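You operate a simulated robot arm through the tools that you are given. There is no shell and no other tool. Be economical: measure what you need, move in short steps, check, and stop when the job is done.

You run a simulated robot arm. Do the job below in one go: nothing can be reset, and whatever is moved stays where it is left.

JOB
Switch the jig off, move its lamp to the PASS pocket, wipe the channel and set size M.
Fine: off first, then open the clamp; use the black pad on the cement crumbs and put it back.

It is judged by the outcome, as a careful person would: the job done as asked, and still so three seconds after it is handed in. It fails if anything else is knocked over, pushed out of place, dropped, spilled or broken.

ROBOT AND FRAMES
A 7-joint arm with a two-finger parallel gripper, fixed in place. Base frame: the origin is at the foot of the arm, x ahead of it, y to its left, z up; the work surface is at about z = 860. Lengths are in mm, angles in rad, forces in N, time in s.
With the tool pointing down near the work surface it reaches from about 300 to 700 mm from the base axis. Its first joint turns from -1.152 to 1.152 rad. Payload 1.57 kg.
Tool frame: the origin (TCP) lies between the finger pads and is the grasp point; the fingertips stand 30 mm ahead of it; z points along the fingers, y is the line along which they close. Largest opening 110 mm; finger width 24, thickness 12; the body of the gripper, 48 by 112 mm, starts 78 mm behind the TCP.
Orientation is told as [roll, pitch, yaw] about the base's x, y, z axes, in that order, counted from this pose: with the fingers straight down and closing along the base's y, the tool's x points along the base's -x, its y along +y and its z along -z.

CONTROLS
- The arm moves only by the tool jog_arm. Its argument "deltas" is a list that holds one entry, the list of rows, each a list of 7 numbers: the turn, a rotation vector about the base's x, y, z in rad, then the shift along the base's x, y, z in mm, then the finger opening in mm, from 0 to 110. In form: [[[wx, wy, wz, dx, dy, dz, fingers], ...]]. A call has 1 to 12 rows; each row shifts and turns the commanded pose from where the row before left it. A row lasts 0.2 s, in which the tool goes at most 50 mm and 0.15 rad; a call with a longer step from one row to the next is refused whole, and so is a gripper value outside its range. A pose out of reach is approached as far as the arm can. The call stops where the force on the tool passes 70 N (or 10 N more than at its start, if that is more) or the arm is blocked; 0.2 s more then pass. Each finger travels about 108 mm/s and halts on what it meets, pressing with about 42 N; the grip force reading is that of the motor and also rises with nothing between the fingers. The clock runs only during rows and for 0.2 s after the last one: add rows that do not move to give the fingers time. The reply holds the time, the measured pose of the TCP, the force on the tool along the base axes, the opening and the grip force, in the units named above and with some noise, and new pictures: "pictures" is both (left out), scene, wrist or none.
- Cameras (640 x 400 px; columns grow to the right, rows downward): "scene" is fixed at [157.8, -382, 1411.2]; the picture's right is [0.85, -0.53, 0.00], its down [-0.26, -0.42, -0.87] and it looks along [0.46, 0.74, -0.49] (base axes); focal length 312 px, centre (320, 200). "wrist" rides on the gripper at [-36, 0, -80] in the tool frame; the picture's right is [0.00, -1.00, 0.00], its down [0.97, 0.00, -0.24] and it looks along [0.24, 0.00, 0.97] (tool axes); focal length 218 px, centre (320, 200). There is no depth. A picture from a camera that has moved, and an enlarged one, comes with that camera's place and axes in the base frame and with its lens.
- zoom(camera, box): a new picture of the part [left, top, right, bottom] of that camera's present view, enlarged. The clock stands still meanwhile.
- finish_job(): hands the job in; it is judged then, once.

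Work in short steps. Places have to be worked out from the pictures, the camera data and where the tool is seen: move nearer, look again, correct. Check each grasp and each placing, and mend what went wrong. You have 120 turns and 150 pictures in all, those below and enlarged ones among them. Open the gripper and draw the arm clear of the work before you hand the job in, unless the task says otherwise; then end with one line.

The tools are called after "Call:" as a command line: name --argument value ..., lists and objects as JSON in quotes. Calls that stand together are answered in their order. jog_arm: Moves the arm, as the interface text tells. Its arguments: {"type":"object","properties":{"deltas":{"type":"array"},"pictures":{"type":"string","enum":["both","scene","wrist","none"]}},"required":["deltas"]} The other tools are called the same way: zoom (camera, box) takes an enlarged picture of a part of a camera's view; finish_job () hands the job in.

At the start:

```text
t: 0.0
tool_pos: [395.4, -36.3, 1259.9]
ee_rot: [0.001, -0.003, -0.001]
force: [0.6, 0.0, -0.2]
finger_gap: 110.2
grip_force: 0.0
```

scene: 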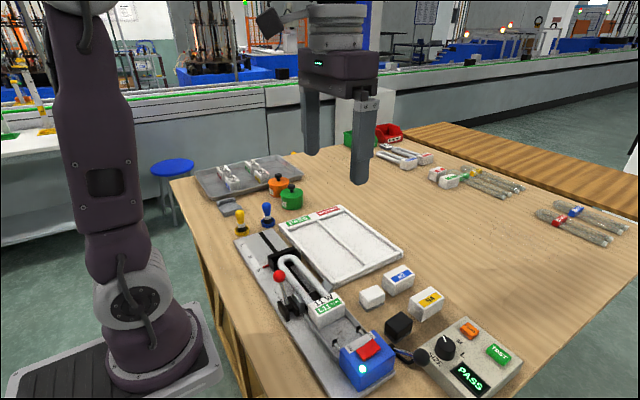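
wrist: 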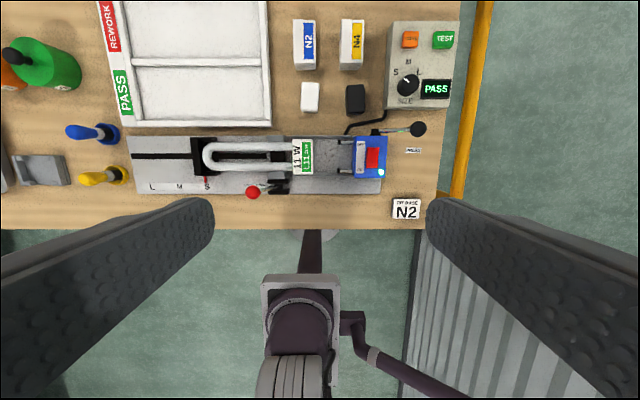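

I see a jig with a lamp (PL-type tube), a tray with PASS/REWORK pockets, a test box with a knob and buttons, and pads. I'll enlarge to see details.

Call:
zoom --camera "scene" --box '[220, 200, 420, 400]'

Call:
zoom --camera "scene" --box '[340, 250, 540, 400]'

Call:
zoom --camera "wrist" --box '[120, 120, 290, 220]'

Call:
zoom --camera "wrist" --box '[280, 10, 470, 230]'

```text
2.00 times, centred on (320, 300) of scene
camera zoom: at [157.8, -382.0, 1411.2], right [0.85, -0.53, 0.0], down [-0.26, -0.42, -0.87], along [0.46, 0.74, -0.49], focal length 624 px, centre (320, 0)
```

zoom: 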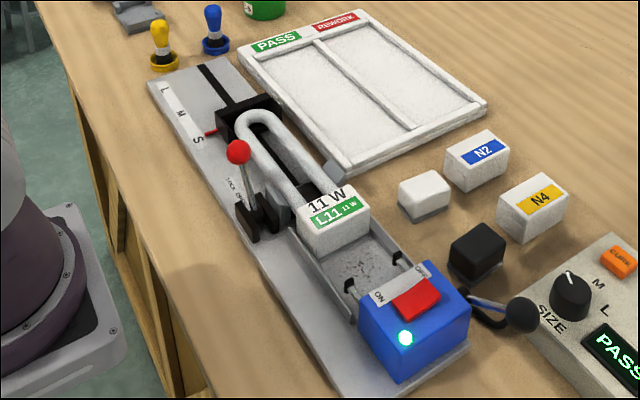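

```text
2.67 times, centred on (440, 325) of scene
camera zoom: at [157.8, -382.0, 1411.2], right [0.85, -0.53, 0.0], down [-0.26, -0.42, -0.87], along [0.46, 0.74, -0.49], focal length 832 px, centre (0, -133)
```

zoom: 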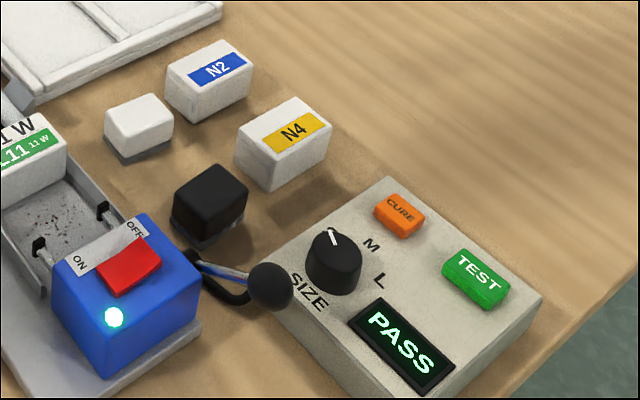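

```text
3.76 times, centred on (205, 170) of wrist
camera zoom: at [431.3, -37.2, 1340.6], right [0.0, -1.0, 0.0], down [-0.97, 0.0, 0.24], along [-0.24, 0.0, -0.97], focal length 822 px, centre (753, 313)
```

zoom: 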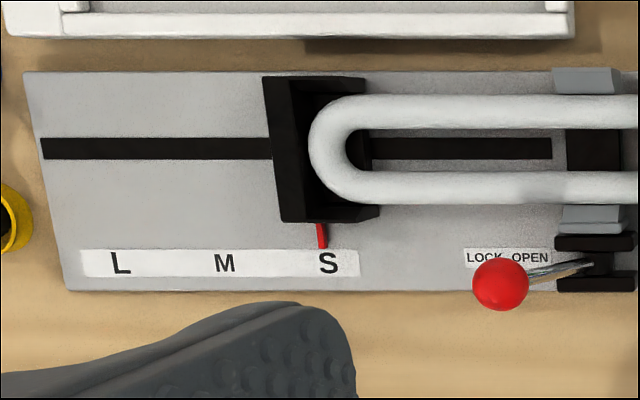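

```text
1.82 times, centred on (375, 120) of wrist
camera zoom: at [431.3, -37.2, 1340.6], right [0.0, -1.0, 0.0], down [-0.97, 0.0, 0.24], along [-0.24, 0.0, -0.97], focal length 397 px, centre (220, 346)
```

zoom: 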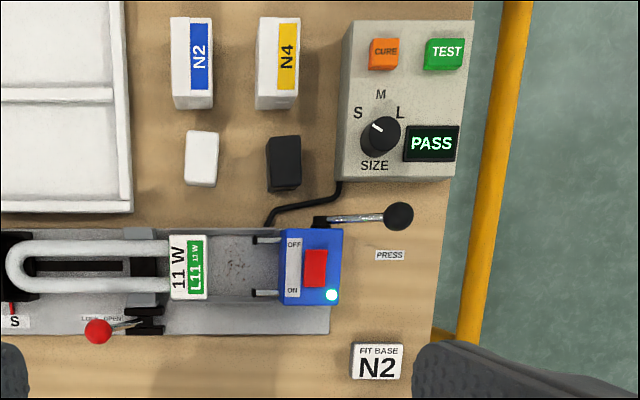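

Rocker appears near (408,-136,925) by both cameras. I'll go lower over the jig for finer measurements.

Call:
jog_arm --deltas '[[[0, 0, 0, -5, -15, -40, 110], [0, 0, 0, -5, -15, -40, 110], [0, 0, 0, -5, -15, -40, 110], [0, 0, 0, -5, -15, -40, 110]]]' --pictures "wrist"

```text
t: 1.0
tool_pos: [372.8, -101.8, 1099.4]
ee_rot: [0.0, -0.001, 0.0]
force: [0.3, 0.1, 0.5]
finger_gap: 110.1
grip_force: 0.1
camera wrist: at [409.2, -101.8, 1179.8], right [0.0, -1.0, 0.0], down [-0.97, 0.0, 0.24], along [-0.24, 0.0, -0.97], focal length 218 px, centre (320, 200)
```

wrist: 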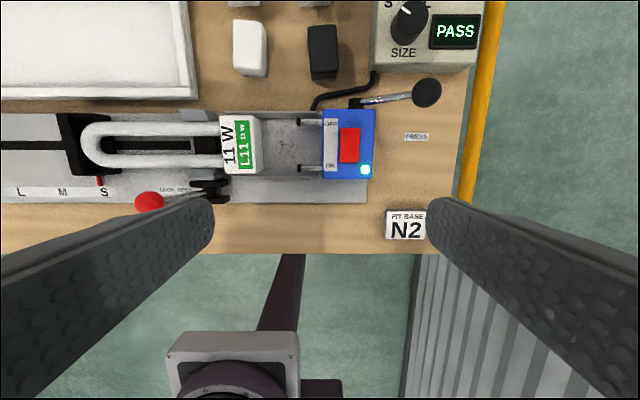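

The rocker spans about x 390–430 at y≈-135, with OFF at the +x end. I'll close the fingers and hover over the OFF end.

Call:
jog_arm --deltas '[[[0, 0, 0, 18, -11, -20, 0], [0, 0, 0, 18, -11, -20, 0], [0, 0, 0, 17.5, -11, -30, 0], [0, 0, 0, 0, 0, -30, 0], [0, 0, 0, 0, 0, -20, 0]]]'

```text
t: 2.2
tool_pos: [429.1, -130.9, 980.3]
ee_rot: [0.001, 0.0, 0.001]
force: [-0.4, 0.6, 0.1]
finger_gap: 0.0
grip_force: 21.1
camera wrist: at [464.6, -130.8, 1061.1], right [0.0, -1.0, 0.0], down [-0.97, 0.0, 0.24], along [-0.24, 0.0, -0.97], focal length 218 px, centre (320, 200)
```

scene: 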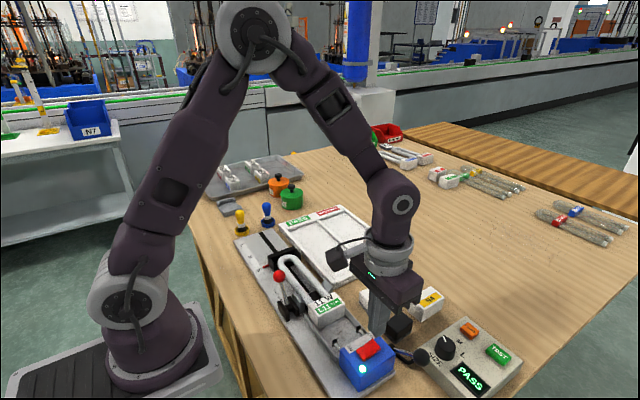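
wrist: 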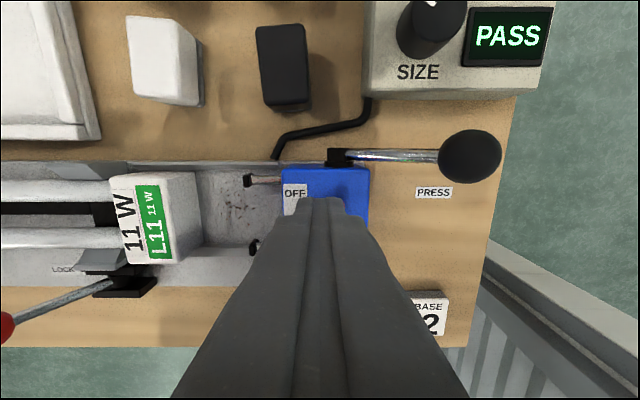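

Fingers are over the OFF end. Lowering in small steps.

Call:
jog_arm --deltas '[[[0, 0, 0, -3, -4, -8, 0], [0, 0, 0, 0, 0, -5, 0], [0, 0, 0, 0, 0, -4, 0], [0, 0, 0, 0, 0, -4, 0], [0, 0, 0, 0, 0, -4, 0]]]' --pictures "scene"

Call:
zoom --camera "scene" --box '[310, 300, 430, 400]'

```text
t: 3.4
tool_pos: [426.4, -135.6, 956.0]
ee_rot: [0.0, 0.0, 0.001]
force: [1.2, 1.5, 20.7]
finger_gap: 0.0
grip_force: 20.9
```

scene: 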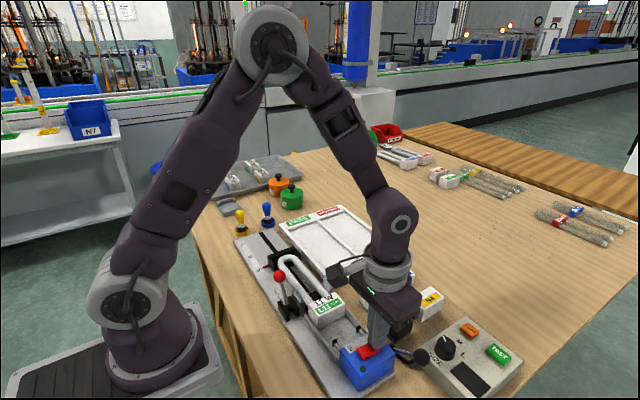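

```text
4.00 times, centred on (370, 350) of scene
camera zoom: at [157.5, -381.9, 1411.2], right [0.85, -0.53, 0.0], down [-0.26, -0.42, -0.87], along [0.46, 0.74, -0.49], focal length 1249 px, centre (120, -400)
```

zoom: 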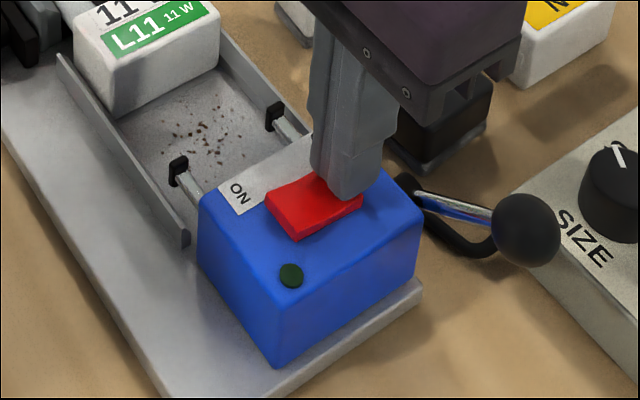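

The rocker is now OFF (LED and display dark). I lift and move over to inspect the clamp lever and stop.

Call:
jog_arm --deltas '[[[0, 0, 0, 0, 0, 45, 0], [0, 0, 0, 0, 5, 45, 0], [0, 0, 0, -10, 40, 20, 0], [0, 0, 0, -10, 45, 0, 50], [0, 0, 0, -10, 45, 0, 110], [0, 0, 0, 0, 40, 0, 110], [0, 0, 0, 0, 0, 0, 110]]]' --pictures "both"

Call:
zoom --camera "scene" --box '[220, 220, 360, 340]'

Call:
zoom --camera "scene" --box '[310, 300, 430, 400]'

```text
t: 5.0
tool_pos: [396.7, 41.7, 1066.1]
ee_rot: [-0.001, 0.001, 0.002]
force: [0.3, -0.5, 0.7]
finger_gap: 109.9
grip_force: 0.1
camera wrist: at [432.6, 42.3, 1146.4], right [0.0, -1.0, 0.0], down [-0.97, 0.0, 0.24], along [-0.24, 0.0, -0.97], focal length 218 px, centre (320, 200)
```

scene: 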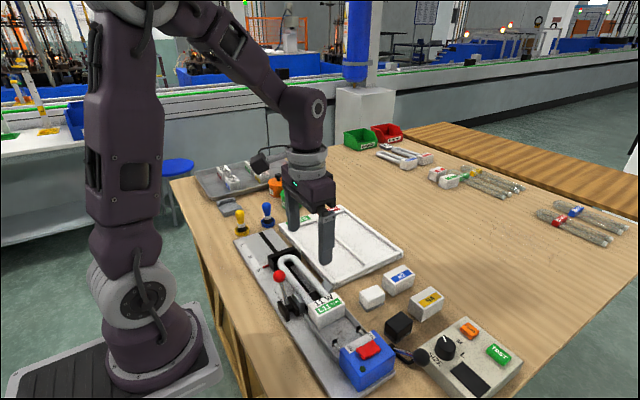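
wrist: 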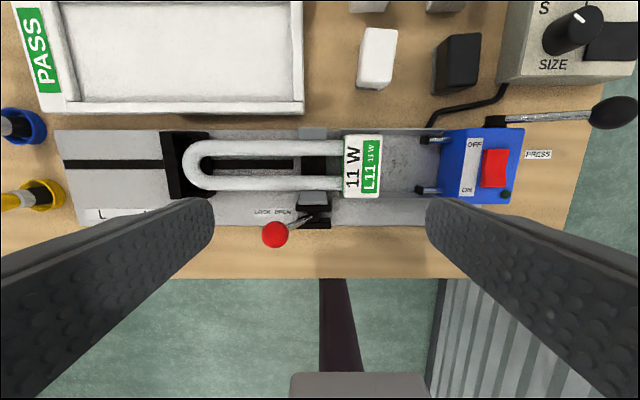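

```text
3.33 times, centred on (290, 280) of scene
camera zoom: at [157.8, -382.0, 1411.2], right [0.85, -0.53, 0.0], down [-0.26, -0.42, -0.87], along [0.46, 0.74, -0.49], focal length 1041 px, centre (420, -67)
```

zoom: 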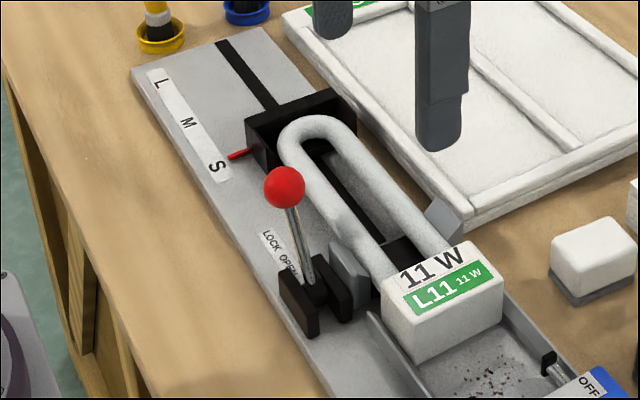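

```text
4.00 times, centred on (370, 350) of scene
camera zoom: at [157.8, -382.0, 1411.2], right [0.85, -0.53, 0.0], down [-0.26, -0.42, -0.87], along [0.46, 0.74, -0.49], focal length 1249 px, centre (120, -400)
```

zoom: 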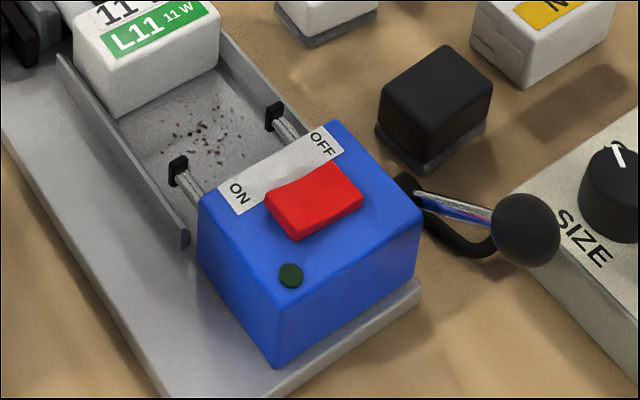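

The lever pivots about x; ball ≈(348,89,944) leaning +y (LOCK). I'll close the fingers, come down on its +y side and later sweep toward -y.

Call:
jog_arm --deltas '[[[0, 0, 0, -12, 20, 0, 60], [0, 0, 0, -12, 20, 0, 0], [0, 0, 0, -12, 20, 0, 0], [0, 0, 0, -12.5, 20, -20, 0], [0, 0, 0, 0, 0, -30, 0], [0, 0, 0, 0, 0, -30, 0], [0, 0, 0, 0, 0, -28, 0]]]'

```text
t: 6.6
tool_pos: [348.9, 120.6, 956.0]
ee_rot: [0.0, 0.001, 0.001]
force: [-0.3, -0.2, -0.1]
finger_gap: 0.1
grip_force: 21.4
camera wrist: at [385.4, 120.8, 1036.8], right [0.0, -1.0, 0.0], down [-0.97, 0.0, 0.24], along [-0.24, 0.0, -0.97], focal length 218 px, centre (320, 200)
```

scene: 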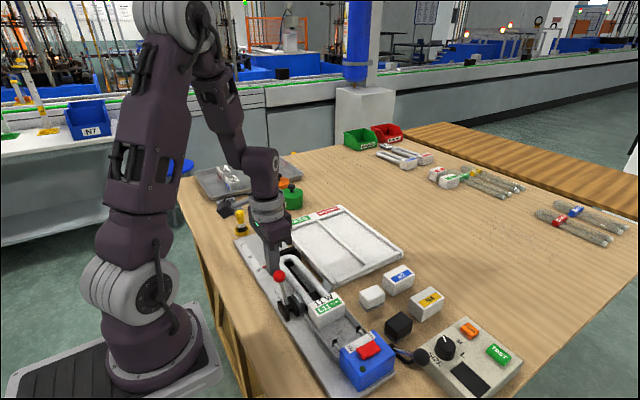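
wrist: 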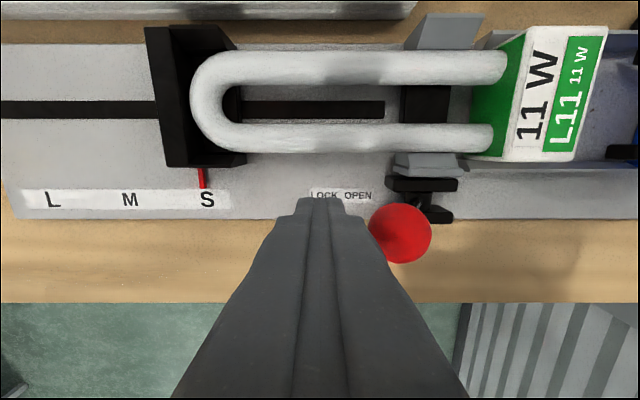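

Finger is beside the ball. Sweeping toward -y.

Call:
jog_arm --deltas '[[[0, 0, 0, 0, -10, 0, 0], [0, 0, 0, 0, -10, 0, 0], [0, 0, 0, 0, -10, 0, 0], [0, 0, 0, 0, -10, 0, 0], [0, 0, 0, 0, -10, 0, 0], [0, 0, 0, 0, -10, 0, 0]]]'

```text
t: 8.0
tool_pos: [348.3, 59.7, 958.2]
ee_rot: [0.0, 0.0, 0.0]
force: [0.3, -0.7, 0.1]
finger_gap: 0.0
grip_force: 21.6
camera wrist: at [384.4, 60.6, 1038.0], right [0.0, -1.0, 0.0], down [-0.97, 0.0, 0.24], along [-0.24, 0.0, -0.97], focal length 218 px, centre (320, 200)
```

scene: 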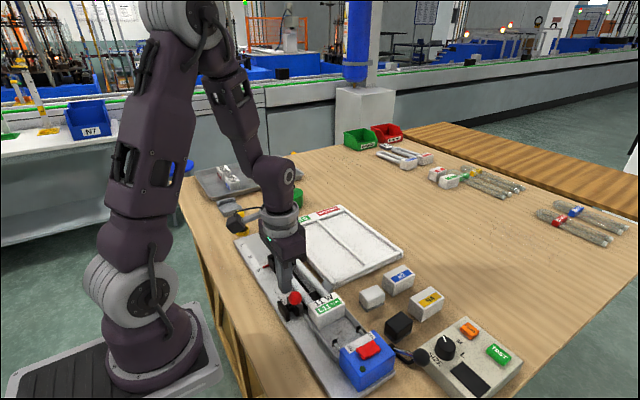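
wrist: 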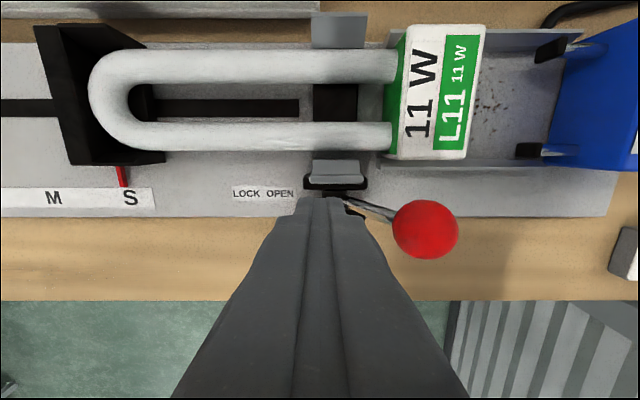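

The ball flipped over to y≈12 (OPEN side). I lift and verify the clamp jaws.

Call:
jog_arm --deltas '[[[0, 0, 0, 0, 5, 40, 0], [0, 0, 0, 5, -10, 45, 30], [0, 0, 0, 15, -20, 40, 80], [0, 0, 0, 15, -20, 0, 110], [0, 0, 0, 0, 0, 0, 110]]]'

Call:
zoom --camera "scene" --box '[240, 230, 380, 350]'

Call:
zoom --camera "wrist" --box '[140, 80, 480, 270]'

```text
t: 9.2
tool_pos: [382.7, 13.2, 1084.0]
ee_rot: [-0.001, 0.0, -0.001]
force: [-0.3, 0.4, -0.2]
finger_gap: 109.9
grip_force: 0.0
camera wrist: at [418.5, 13.7, 1164.5], right [0.0, -1.0, 0.0], down [-0.97, 0.0, 0.24], along [-0.24, 0.0, -0.97], focal length 218 px, centre (320, 200)
```

scene: 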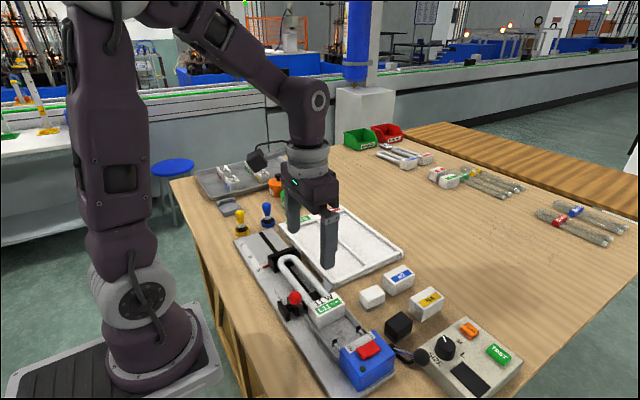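
wrist: 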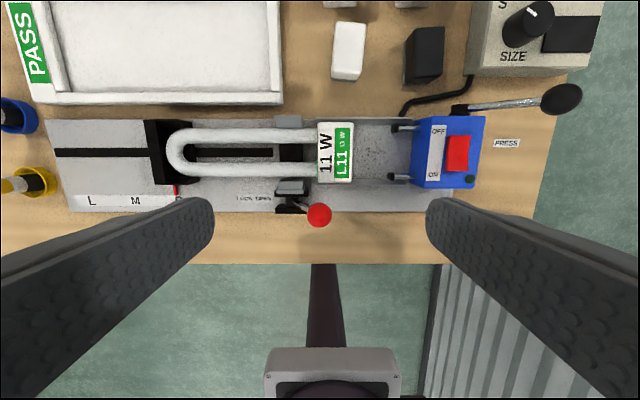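

```text
3.33 times, centred on (310, 290) of scene
camera zoom: at [157.7, -382.0, 1411.2], right [0.85, -0.53, 0.0], down [-0.26, -0.42, -0.87], along [0.46, 0.74, -0.49], focal length 1041 px, centre (353, -100)
```

zoom: 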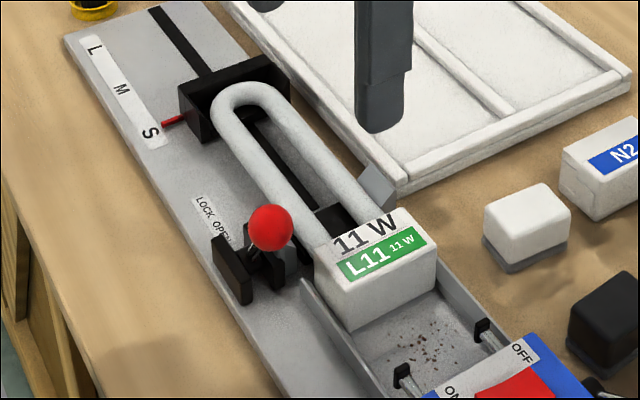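

```text
1.88 times, centred on (310, 175) of wrist
camera zoom: at [418.5, 13.7, 1164.5], right [0.0, -1.0, 0.0], down [-0.97, 0.0, 0.24], along [-0.24, 0.0, -0.97], focal length 411 px, centre (339, 247)
```

zoom: 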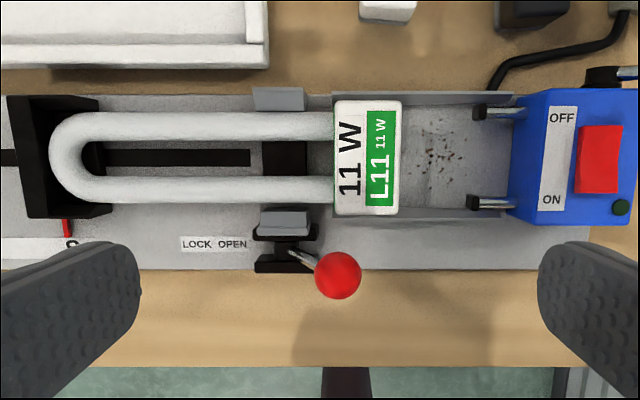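

Clamp is open; the base spans x 378–443, y -23–17, z 872–912. I rotate the gripper 90° so it closes along x over the base, opening about 80.

Call:
jog_arm --deltas '[[[0, 0, 0.1428, 2.53, -2.02, 0, 80], [0, 0, 0.1428, 2.53, -2.02, 0, 80], [0, 0, 0.1428, 2.53, -2.02, 0, 80], [0, 0, 0.1428, 2.53, -2.02, 0, 80], [0, 0, 0.1428, 2.53, -2.02, 0, 80], [0, 0, 0.1428, 2.53, -2.02, 0, 80], [0, 0, 0.1428, 2.53, -2.02, 0, 80], [0, 0, 0.1428, 2.53, -2.02, 0, 80], [0, 0, 0.1428, 2.53, -2.02, 0, 80], [0, 0, 0.1428, 2.53, -2.02, 0, 80], [0, 0, 0.1428, 2.5, -2.02, 0, 80], [0, 0, 0, 0, 0, 0, 80]]]' --pictures "wrist"

```text
t: 11.8
tool_pos: [408.8, -7.1, 1083.1]
ee_rot: [0.0, 0.0, 1.573]
force: [0.0, -0.1, -0.5]
finger_gap: 80.1
grip_force: 0.0
camera wrist: at [410.0, 29.6, 1163.0], right [1.0, 0.0, 0.0], down [0.0, -0.97, 0.24], along [0.0, -0.24, -0.97], focal length 218 px, centre (320, 200)
```

wrist: 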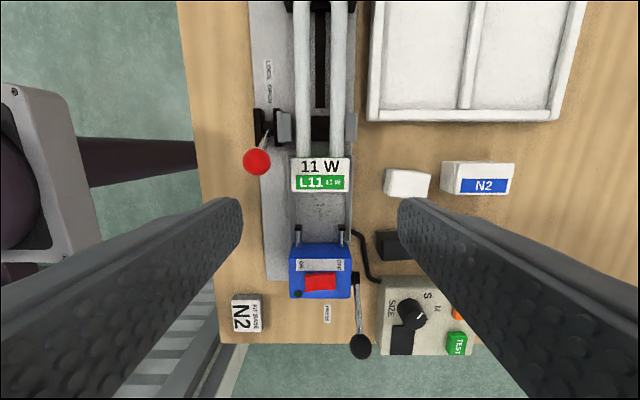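

Base centre confirmed at x≈411, y≈-2. Descending toward it, stopping above the ball height for a check.

Call:
jog_arm --deltas '[[[0, 0, 0, 2, -2, -40, 80], [0, 0, 0, 0, 0, -40, 80], [0, 0, 0, 0, 0, -26, 80], [0, 0, 0, 0, 0, -15, 80]]]'

Call:
zoom --camera "scene" --box '[240, 230, 380, 350]'

```text
t: 12.8
tool_pos: [411.3, -9.7, 963.4]
ee_rot: [0.0, 0.001, 1.57]
force: [-0.2, 0.1, 0.3]
finger_gap: 80.1
grip_force: 0.0
camera wrist: at [411.8, 27.0, 1042.5], right [1.0, 0.0, 0.0], down [0.0, -0.97, 0.24], along [0.0, -0.24, -0.97], focal length 218 px, centre (320, 200)
```

scene: 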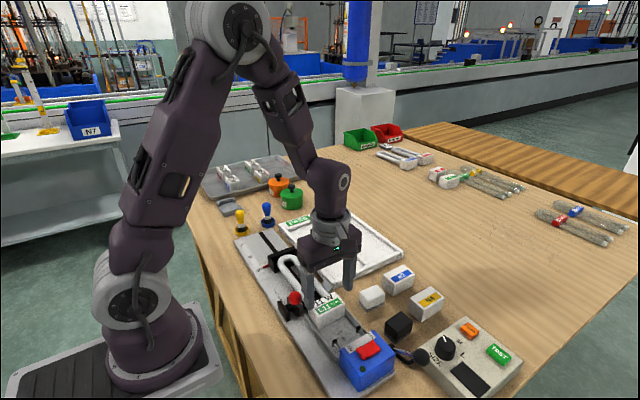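
wrist: 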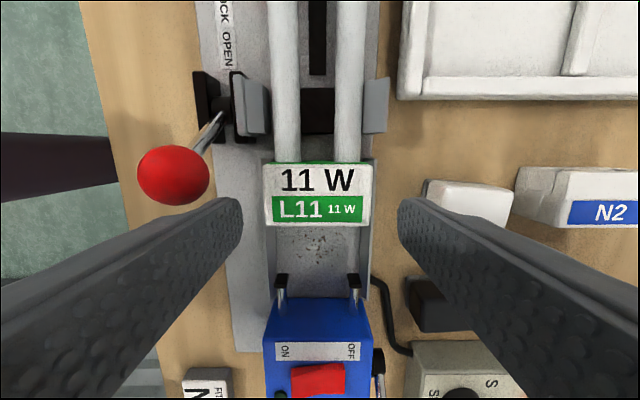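

```text
3.33 times, centred on (310, 290) of scene
camera zoom: at [157.8, -382.0, 1411.2], right [0.85, -0.53, 0.0], down [-0.26, -0.42, -0.87], along [0.46, 0.74, -0.49], focal length 1041 px, centre (353, -100)
```

zoom: 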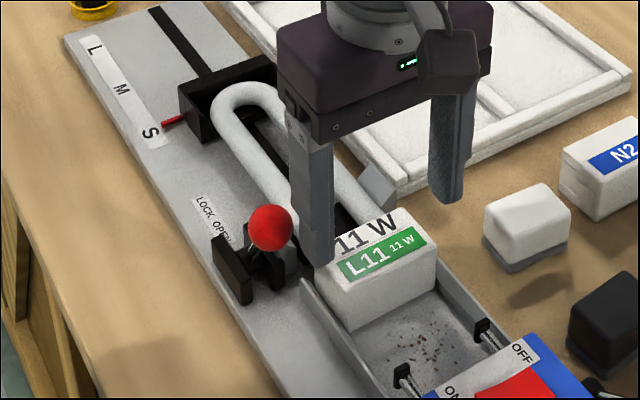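

Clear of the ball. Descending to grip height just above the rails.

Call:
jog_arm --deltas '[[[0, 0, 0, 0, 0, -15, 80], [0, 0, 0, 0, 0, -15, 80], [0, 0, 0, 0, 0, -11, 80]]]'

Call:
zoom --camera "scene" --box '[270, 260, 390, 360]'

```text
t: 13.6
tool_pos: [411.1, -8.6, 920.4]
ee_rot: [0.0, 0.001, 1.572]
force: [0.6, -0.6, 1.1]
finger_gap: 79.3
grip_force: 0.1
camera wrist: at [410.9, 27.2, 1000.6], right [1.0, 0.0, 0.0], down [0.0, -0.97, 0.24], along [0.0, -0.24, -0.97], focal length 218 px, centre (320, 200)
```

scene: 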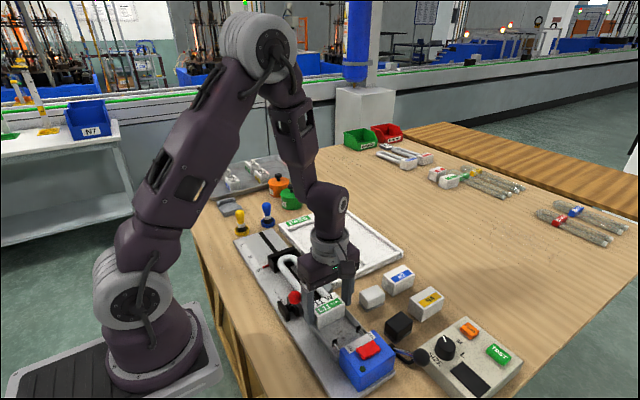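
wrist: 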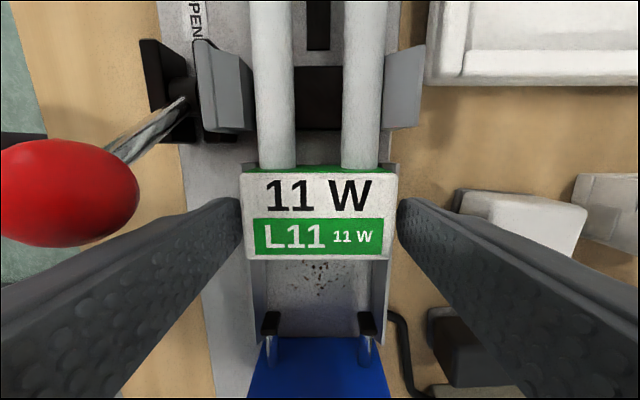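

```text
4.00 times, centred on (330, 310) of scene
camera zoom: at [157.8, -382.1, 1411.2], right [0.85, -0.53, 0.0], down [-0.26, -0.42, -0.87], along [0.46, 0.74, -0.49], focal length 1249 px, centre (280, -240)
```

zoom: 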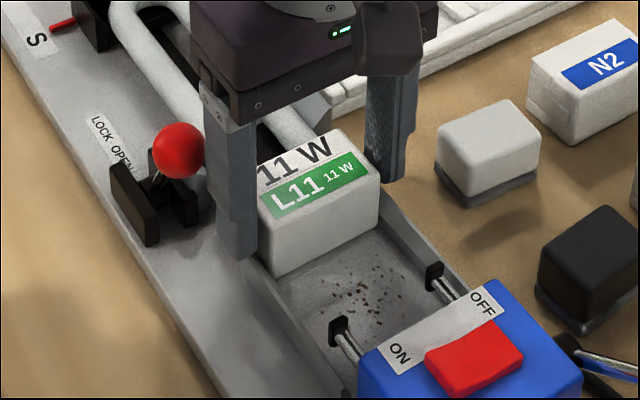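

Fingers straddle the base. Closing.

Call:
jog_arm --deltas '[[[0, 0, 0, 0, 0, 0, 50], [0, 0, 0, 0, 0, 0, 50], [0, 0, 0, 0, 0, 0, 50]]]' --pictures "none"

Call:
jog_arm --deltas '[[[0, 0, 0, 0, 0, 4, 50], [0, 0, 0, 0, 0, 6, 50], [0, 0, 0, 0, 0, 10, 50], [0, 0, 0, 0, 0, 10, 50]]]'

```text
t: 14.4
tool_pos: [410.4, -8.8, 920.5]
ee_rot: [0.002, 0.0, 1.571]
force: [-3.1, 1.2, -1.2]
finger_gap: 67.1
grip_force: 41.9
```

```text
t: 15.4
tool_pos: [411.5, -7.8, 951.4]
ee_rot: [0.0, 0.0, 1.568]
force: [0.3, 0.7, -1.7]
finger_gap: 67.3
grip_force: 42.2
camera wrist: at [411.7, 26.9, 1030.4], right [1.0, 0.0, 0.0], down [0.0, -0.97, 0.24], along [0.0, -0.24, -0.97], focal length 218 px, centre (320, 200)
```

scene: 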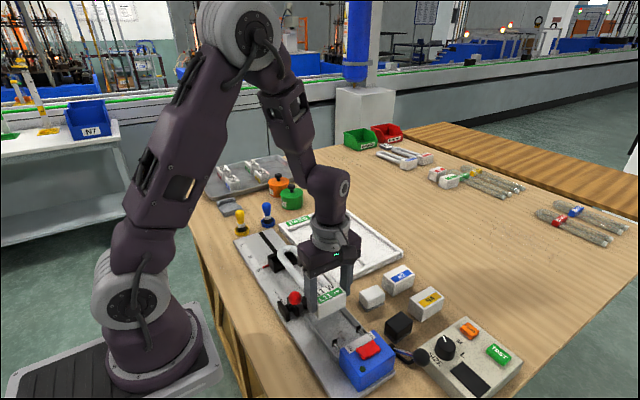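
wrist: 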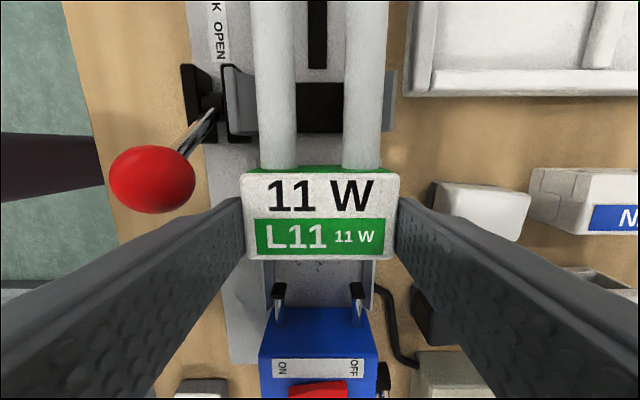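

Lamp is held level. Raising more, then moving above the PASS pocket.

Call:
jog_arm --deltas '[[[0, 0, 0, 0, 0, 25, 50], [0, 0, 0, 0, 0, 25, 50], [0, 0, 0, 0, 0, 25, 50], [0, 0, 0, 24, 23, 0, 50], [0, 0, 0, 24, 23, 0, 50], [0, 0, 0, 24, 23, 0, 50], [0, 0, 0, 24, 22, 0, 50], [0, 0, 0, 22, 22, 0, 50], [0, 0, 0, 0, 0, 0, 50]]]'

```text
t: 17.4
tool_pos: [530.5, 107.6, 1026.7]
ee_rot: [-0.002, 0.0, 1.568]
force: [0.2, -0.1, -1.5]
finger_gap: 67.3
grip_force: 41.3
camera wrist: at [530.9, 144.2, 1106.7], right [1.0, 0.0, 0.0], down [0.0, -0.97, 0.24], along [0.0, -0.24, -0.97], focal length 218 px, centre (320, 200)
```

scene: 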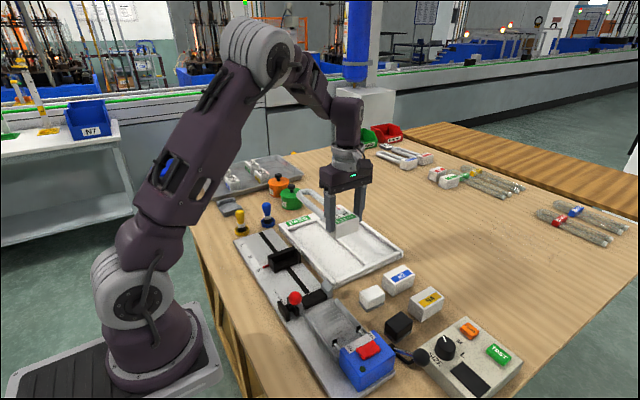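
wrist: 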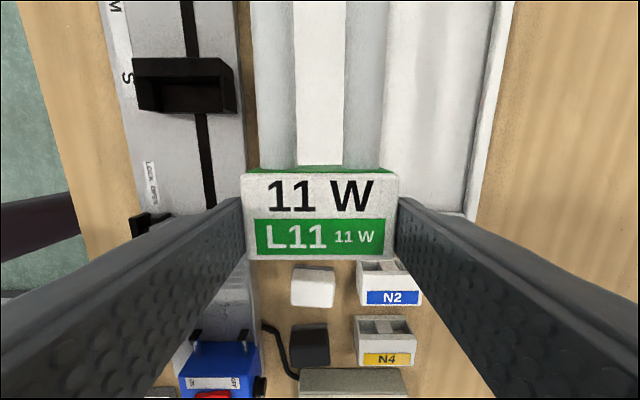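

Lamp hovers over the near pocket. Check the alignment in an enlarged scene view.

Call:
zoom --camera "scene" --box '[270, 170, 420, 300]'

Call:
zoom --camera "wrist" --box '[220, 0, 540, 220]'

```text
3.08 times, centred on (345, 235) of scene
camera zoom: at [157.8, -382.0, 1411.2], right [0.85, -0.53, 0.0], down [-0.26, -0.42, -0.87], along [0.46, 0.74, -0.49], focal length 961 px, centre (243, 92)
```

zoom: 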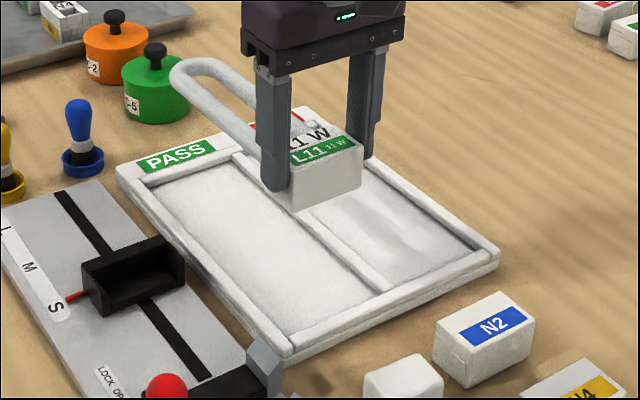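

```text
1.82 times, centred on (380, 110) of wrist
camera zoom: at [530.9, 144.2, 1106.7], right [1.0, 0.0, 0.0], down [0.0, -0.97, 0.24], along [0.0, -0.24, -0.97], focal length 397 px, centre (211, 364)
```

zoom: 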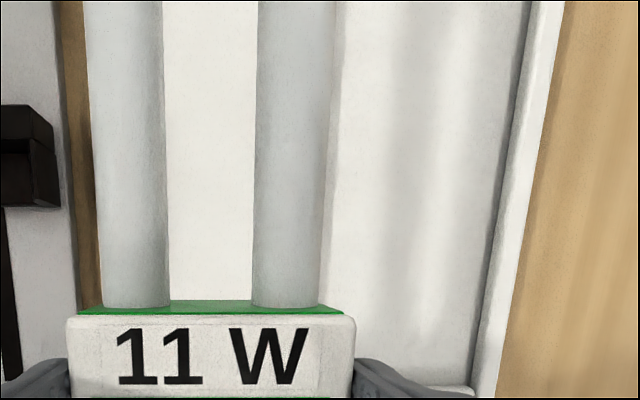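

Aligned with the pocket (x ≈480–585, y ≈69–324). Lowering.

Call:
jog_arm --deltas '[[[0, 0, 0, 1, 1, -35, 50], [0, 0, 0, 0, 0, -35, 50], [0, 0, 0, 0, 0, -22, 50], [0, 0, 0, 0, 0, -8, 50]]]'

Call:
zoom --camera "scene" --box '[270, 170, 420, 300]'

```text
t: 18.4
tool_pos: [531.2, 106.1, 923.7]
ee_rot: [-0.001, -0.001, 1.571]
force: [-0.4, 0.7, -1.7]
finger_gap: 67.2
grip_force: 42.2
camera wrist: at [531.2, 142.9, 1005.1], right [1.0, 0.0, 0.0], down [0.0, -0.97, 0.24], along [0.0, -0.24, -0.97], focal length 218 px, centre (320, 200)
```

scene: 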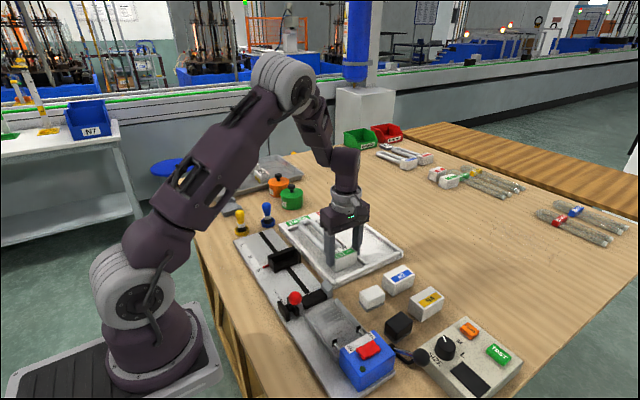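
wrist: 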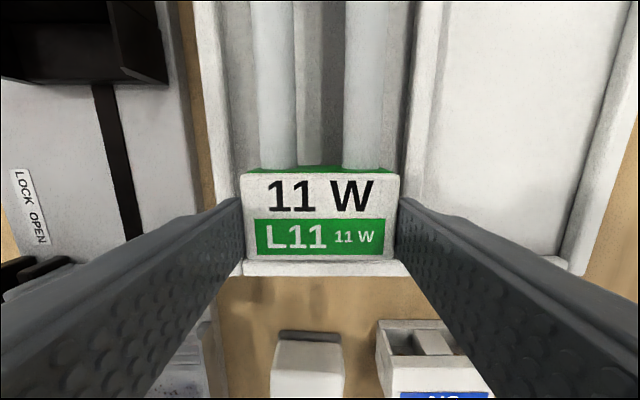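

```text
3.08 times, centred on (345, 235) of scene
camera zoom: at [157.8, -382.0, 1411.2], right [0.85, -0.53, 0.0], down [-0.26, -0.42, -0.87], along [0.46, 0.74, -0.49], focal length 961 px, centre (243, 92)
```

zoom: 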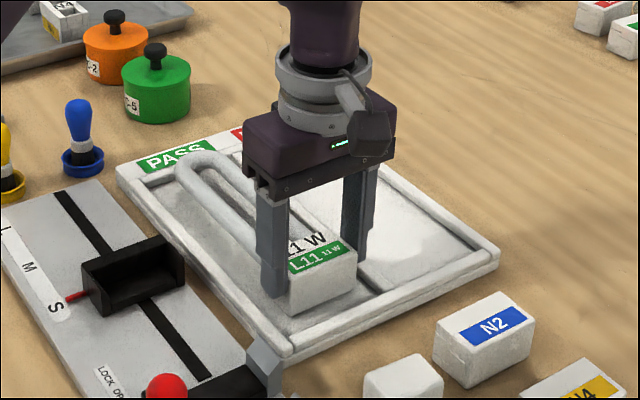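

Well centred; lowering slowly to contact.

Call:
jog_arm --deltas '[[[0, 0, 0, 0, 0, -3, 50], [0, 0, 0, 0, 0, -3, 50], [0, 0, 0, 0, 0, -2, 50], [0, 0, 0, 0, 0, 0, 50]]]' --pictures "none"

```text
t: 19.4
tool_pos: [531.6, 106.0, 919.1]
ee_rot: [-0.003, 0.0, 1.571]
force: [-2.9, 2.1, 23.8]
finger_gap: 67.2
grip_force: 41.9
```

Contact reached at TCP z≈919. Relax and open slightly.

Call:
jog_arm --deltas '[[[0, 0, 0, 0, 0, 3, 50], [0, 0, 0, 0, 0, 0, 72], [0, 0, 0, 0, 0, 0, 77], [0, 0, 0, 0, 0, 0, 77], [0, 0, 0, 0, 0, 20, 77], [0, 0, 0, 0, 0, 30, 77], [0, 0, 0, 0, 0, 40, 77], [0, 0, 0, 0, -20, 40, 77]]]'

Call:
zoom --camera "scene" --box '[270, 190, 420, 300]'

```text
t: 21.2
tool_pos: [532.0, 85.6, 1050.5]
ee_rot: [-0.001, 0.001, 1.571]
force: [0.4, -0.5, 0.7]
finger_gap: 76.9
grip_force: 0.2
camera wrist: at [531.8, 122.8, 1130.8], right [1.0, 0.0, 0.0], down [0.0, -0.97, 0.24], along [0.0, -0.24, -0.97], focal length 218 px, centre (320, 200)
```

scene: 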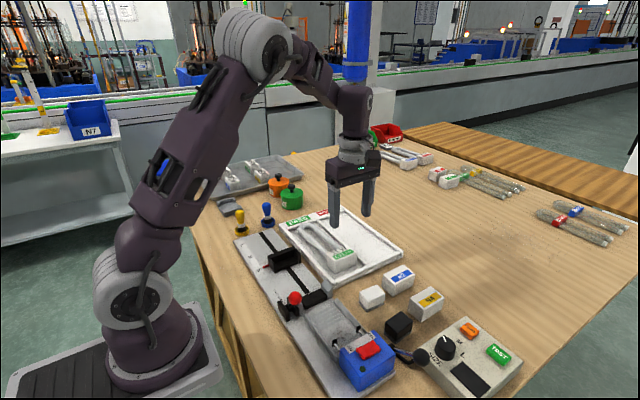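
wrist: 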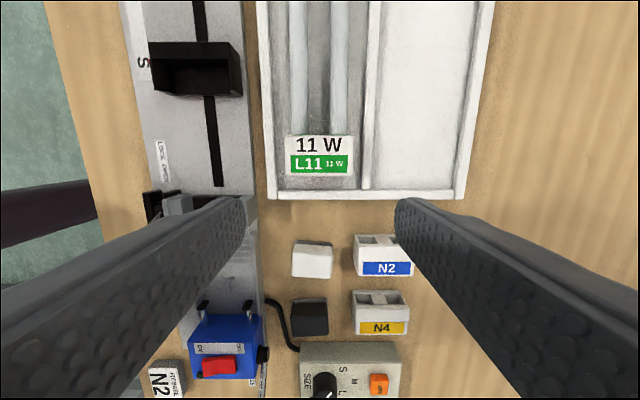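

```text
3.64 times, centred on (345, 245) of scene
camera zoom: at [157.8, -382.0, 1411.2], right [0.85, -0.53, 0.0], down [-0.26, -0.42, -0.87], along [0.46, 0.74, -0.49], focal length 1135 px, centre (229, 36)
```

zoom: 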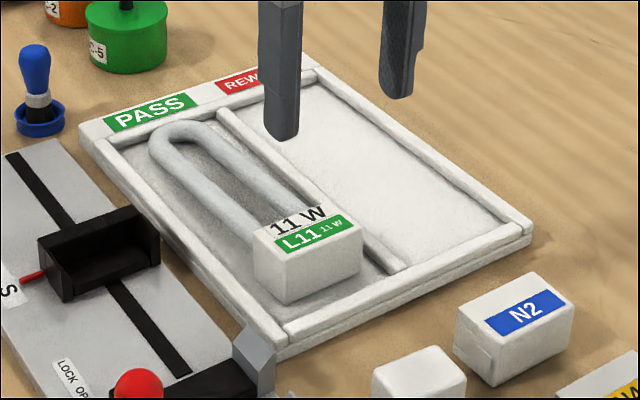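

Lamp sits in PASS. Now move toward the black pad (about (518,-100)) and look at it and the crumbs.

Call:
jog_arm --deltas '[[[0, 0, 0, -10, -40, 0, 77], [0, 0, 0, -15, -40, 0, 90], [0, 0, 0, -15, -40, 0, 110], [0, 0, 0, -10, 0, 0, 110]]]' --pictures "both"

Call:
zoom --camera "wrist" --box '[200, 100, 440, 260]'

Call:
zoom --camera "scene" --box '[290, 280, 430, 380]'

```text
t: 22.2
tool_pos: [483.2, -31.9, 1050.9]
ee_rot: [-0.002, -0.002, 1.571]
force: [-0.2, 0.1, -1.0]
finger_gap: 109.8
grip_force: 0.2
camera wrist: at [481.9, 3.5, 1131.1], right [1.0, 0.0, 0.0], down [0.0, -0.97, 0.24], along [0.0, -0.24, -0.97], focal length 218 px, centre (320, 200)
```

scene: 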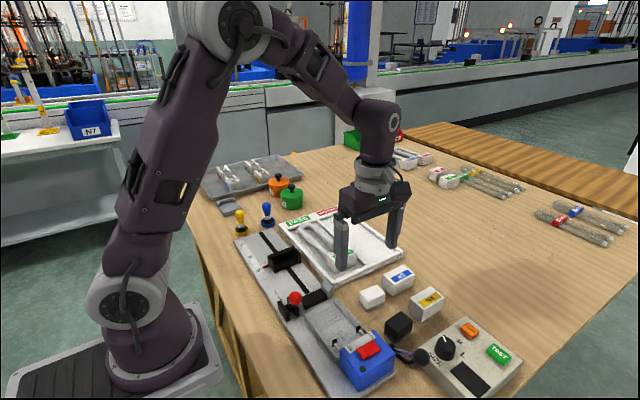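
wrist: 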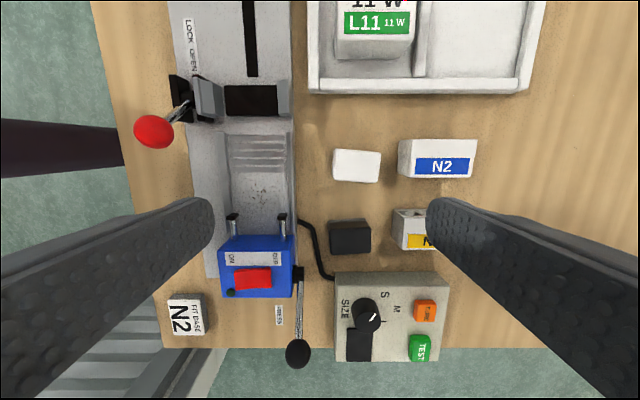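

```text
2.50 times, centred on (320, 180) of wrist
camera zoom: at [481.9, 3.5, 1131.1], right [1.0, 0.0, 0.0], down [0.0, -0.97, 0.24], along [0.0, -0.24, -0.97], focal length 546 px, centre (320, 250)
```

zoom: 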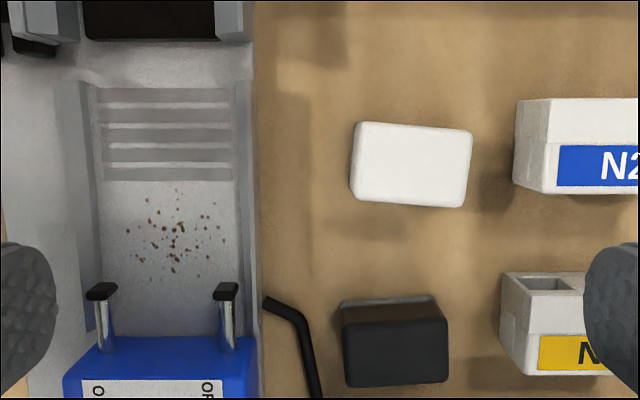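

```text
4.00 times, centred on (360, 330) of scene
camera zoom: at [157.7, -382.1, 1411.2], right [0.85, -0.53, 0.0], down [-0.26, -0.42, -0.87], along [0.46, 0.74, -0.49], focal length 1249 px, centre (160, -320)
```

zoom: 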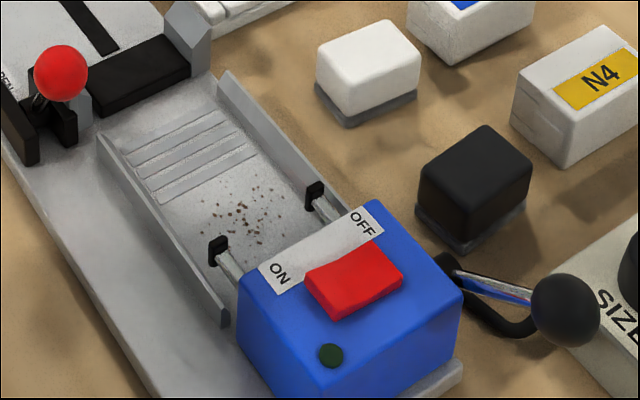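

Crumbs lie at x≈387–434, y≈-34…-71; channel inner x≈375–443, rails to z≈882. The black pad top spans about x 492–541, y -88…-122. I'll grip it along x and approach.

Call:
jog_arm --deltas '[[[0, 0, 0, 17, -36, -20, 80], [0, 0, 0, 17, -37, -30, 80], [0, 0, 0, 0, 0, -30, 80], [0, 0, 0, 0, 0, 0, 80]]]'

Call:
zoom --camera "scene" --box '[340, 260, 460, 360]'

```text
refused: row 2 steps farther than a row can; nothing moved
```

```text
4.00 times, centred on (400, 310) of scene
camera zoom: at [157.7, -382.1, 1411.2], right [0.85, -0.53, 0.0], down [-0.26, -0.42, -0.87], along [0.46, 0.74, -0.49], focal length 1249 px, centre (0, -240)
```

zoom: 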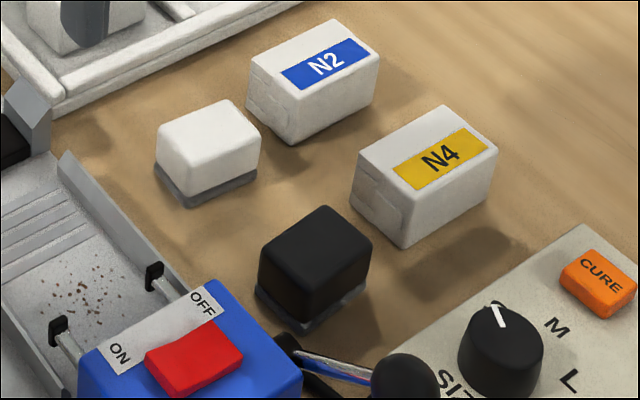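

The step was slightly too long; splitting it.

Call:
jog_arm --deltas '[[[0, 0, 0, 12, -25, -20, 80], [0, 0, 0, 11, -24, -20, 80], [0, 0, 0, 11, -24, -20, 80], [0, 0, 0, 0, 0, -20, 80], [0, 0, 0, 0, 0, 0, 80]]]'

Call:
zoom --camera "scene" --box '[340, 260, 460, 360]'

```text
t: 23.4
tool_pos: [513.6, -107.6, 972.6]
ee_rot: [-0.001, -0.002, 1.572]
force: [0.1, 0.0, 0.1]
finger_gap: 80.0
grip_force: 0.1
camera wrist: at [514.0, -70.8, 1052.6], right [1.0, 0.0, 0.0], down [0.0, -0.97, 0.24], along [0.0, -0.24, -0.97], focal length 218 px, centre (320, 200)
```

scene: 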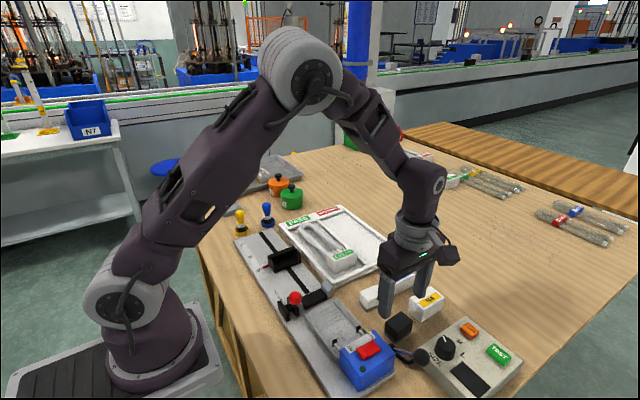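
wrist: 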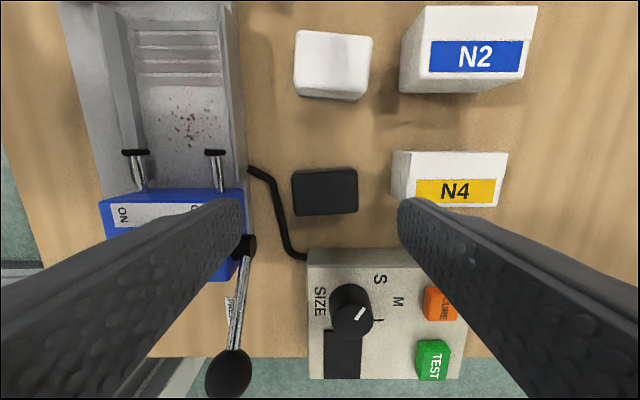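

```text
4.00 times, centred on (400, 310) of scene
camera zoom: at [157.8, -382.0, 1411.2], right [0.85, -0.53, 0.0], down [-0.26, -0.42, -0.87], along [0.46, 0.74, -0.49], focal length 1249 px, centre (0, -240)
```

zoom: 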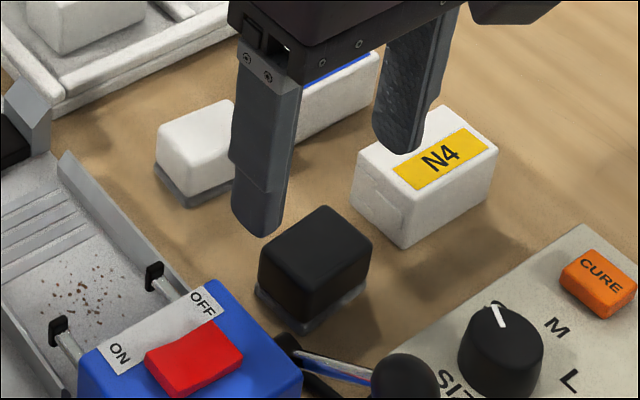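

N4 is close on the right (x≥~564), so I narrow the opening to 58 and centre on the pad at x≈518 before going down.

Call:
jog_arm --deltas '[[[0, 0, 0, 4, 2, -15, 58], [0, 0, 0, 0, 0, -15, 58], [0, 0, 0, 0, 0, -5, 58]]]'

Call:
zoom --camera "scene" --box '[340, 260, 460, 360]'

```text
t: 24.2
tool_pos: [518.1, -103.8, 936.5]
ee_rot: [-0.001, -0.001, 1.568]
force: [0.5, 0.5, 0.3]
finger_gap: 58.2
grip_force: 0.0
camera wrist: at [518.4, -69.0, 1016.2], right [1.0, 0.0, 0.0], down [0.0, -0.97, 0.24], along [0.0, -0.24, -0.97], focal length 218 px, centre (320, 200)
```

scene: 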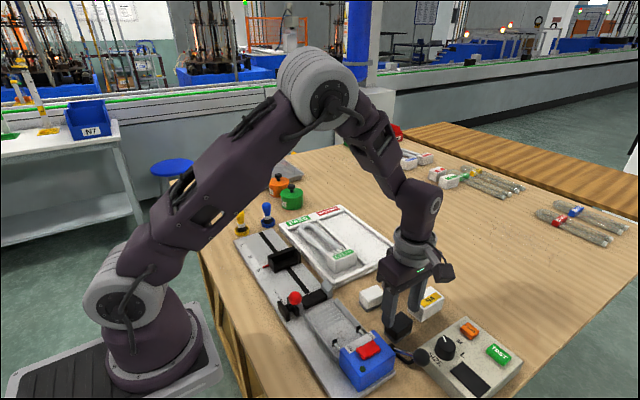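
wrist: 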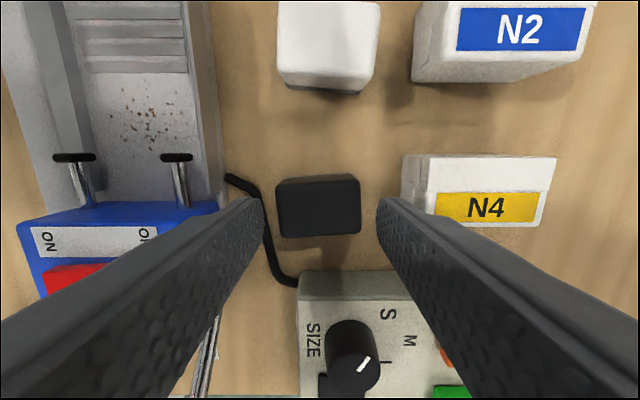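

```text
4.00 times, centred on (400, 310) of scene
camera zoom: at [157.8, -382.0, 1411.2], right [0.85, -0.53, 0.0], down [-0.26, -0.42, -0.87], along [0.46, 0.74, -0.49], focal length 1249 px, centre (0, -240)
```

zoom: 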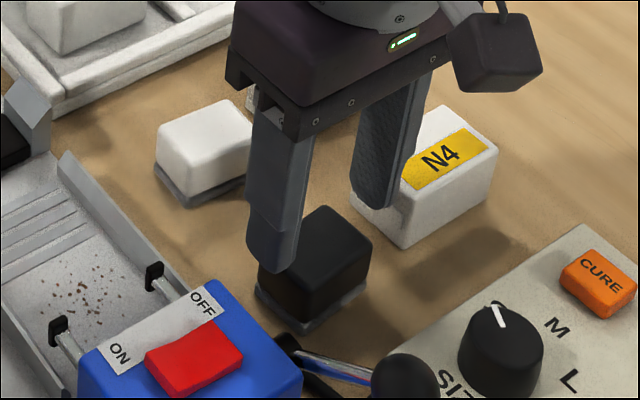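

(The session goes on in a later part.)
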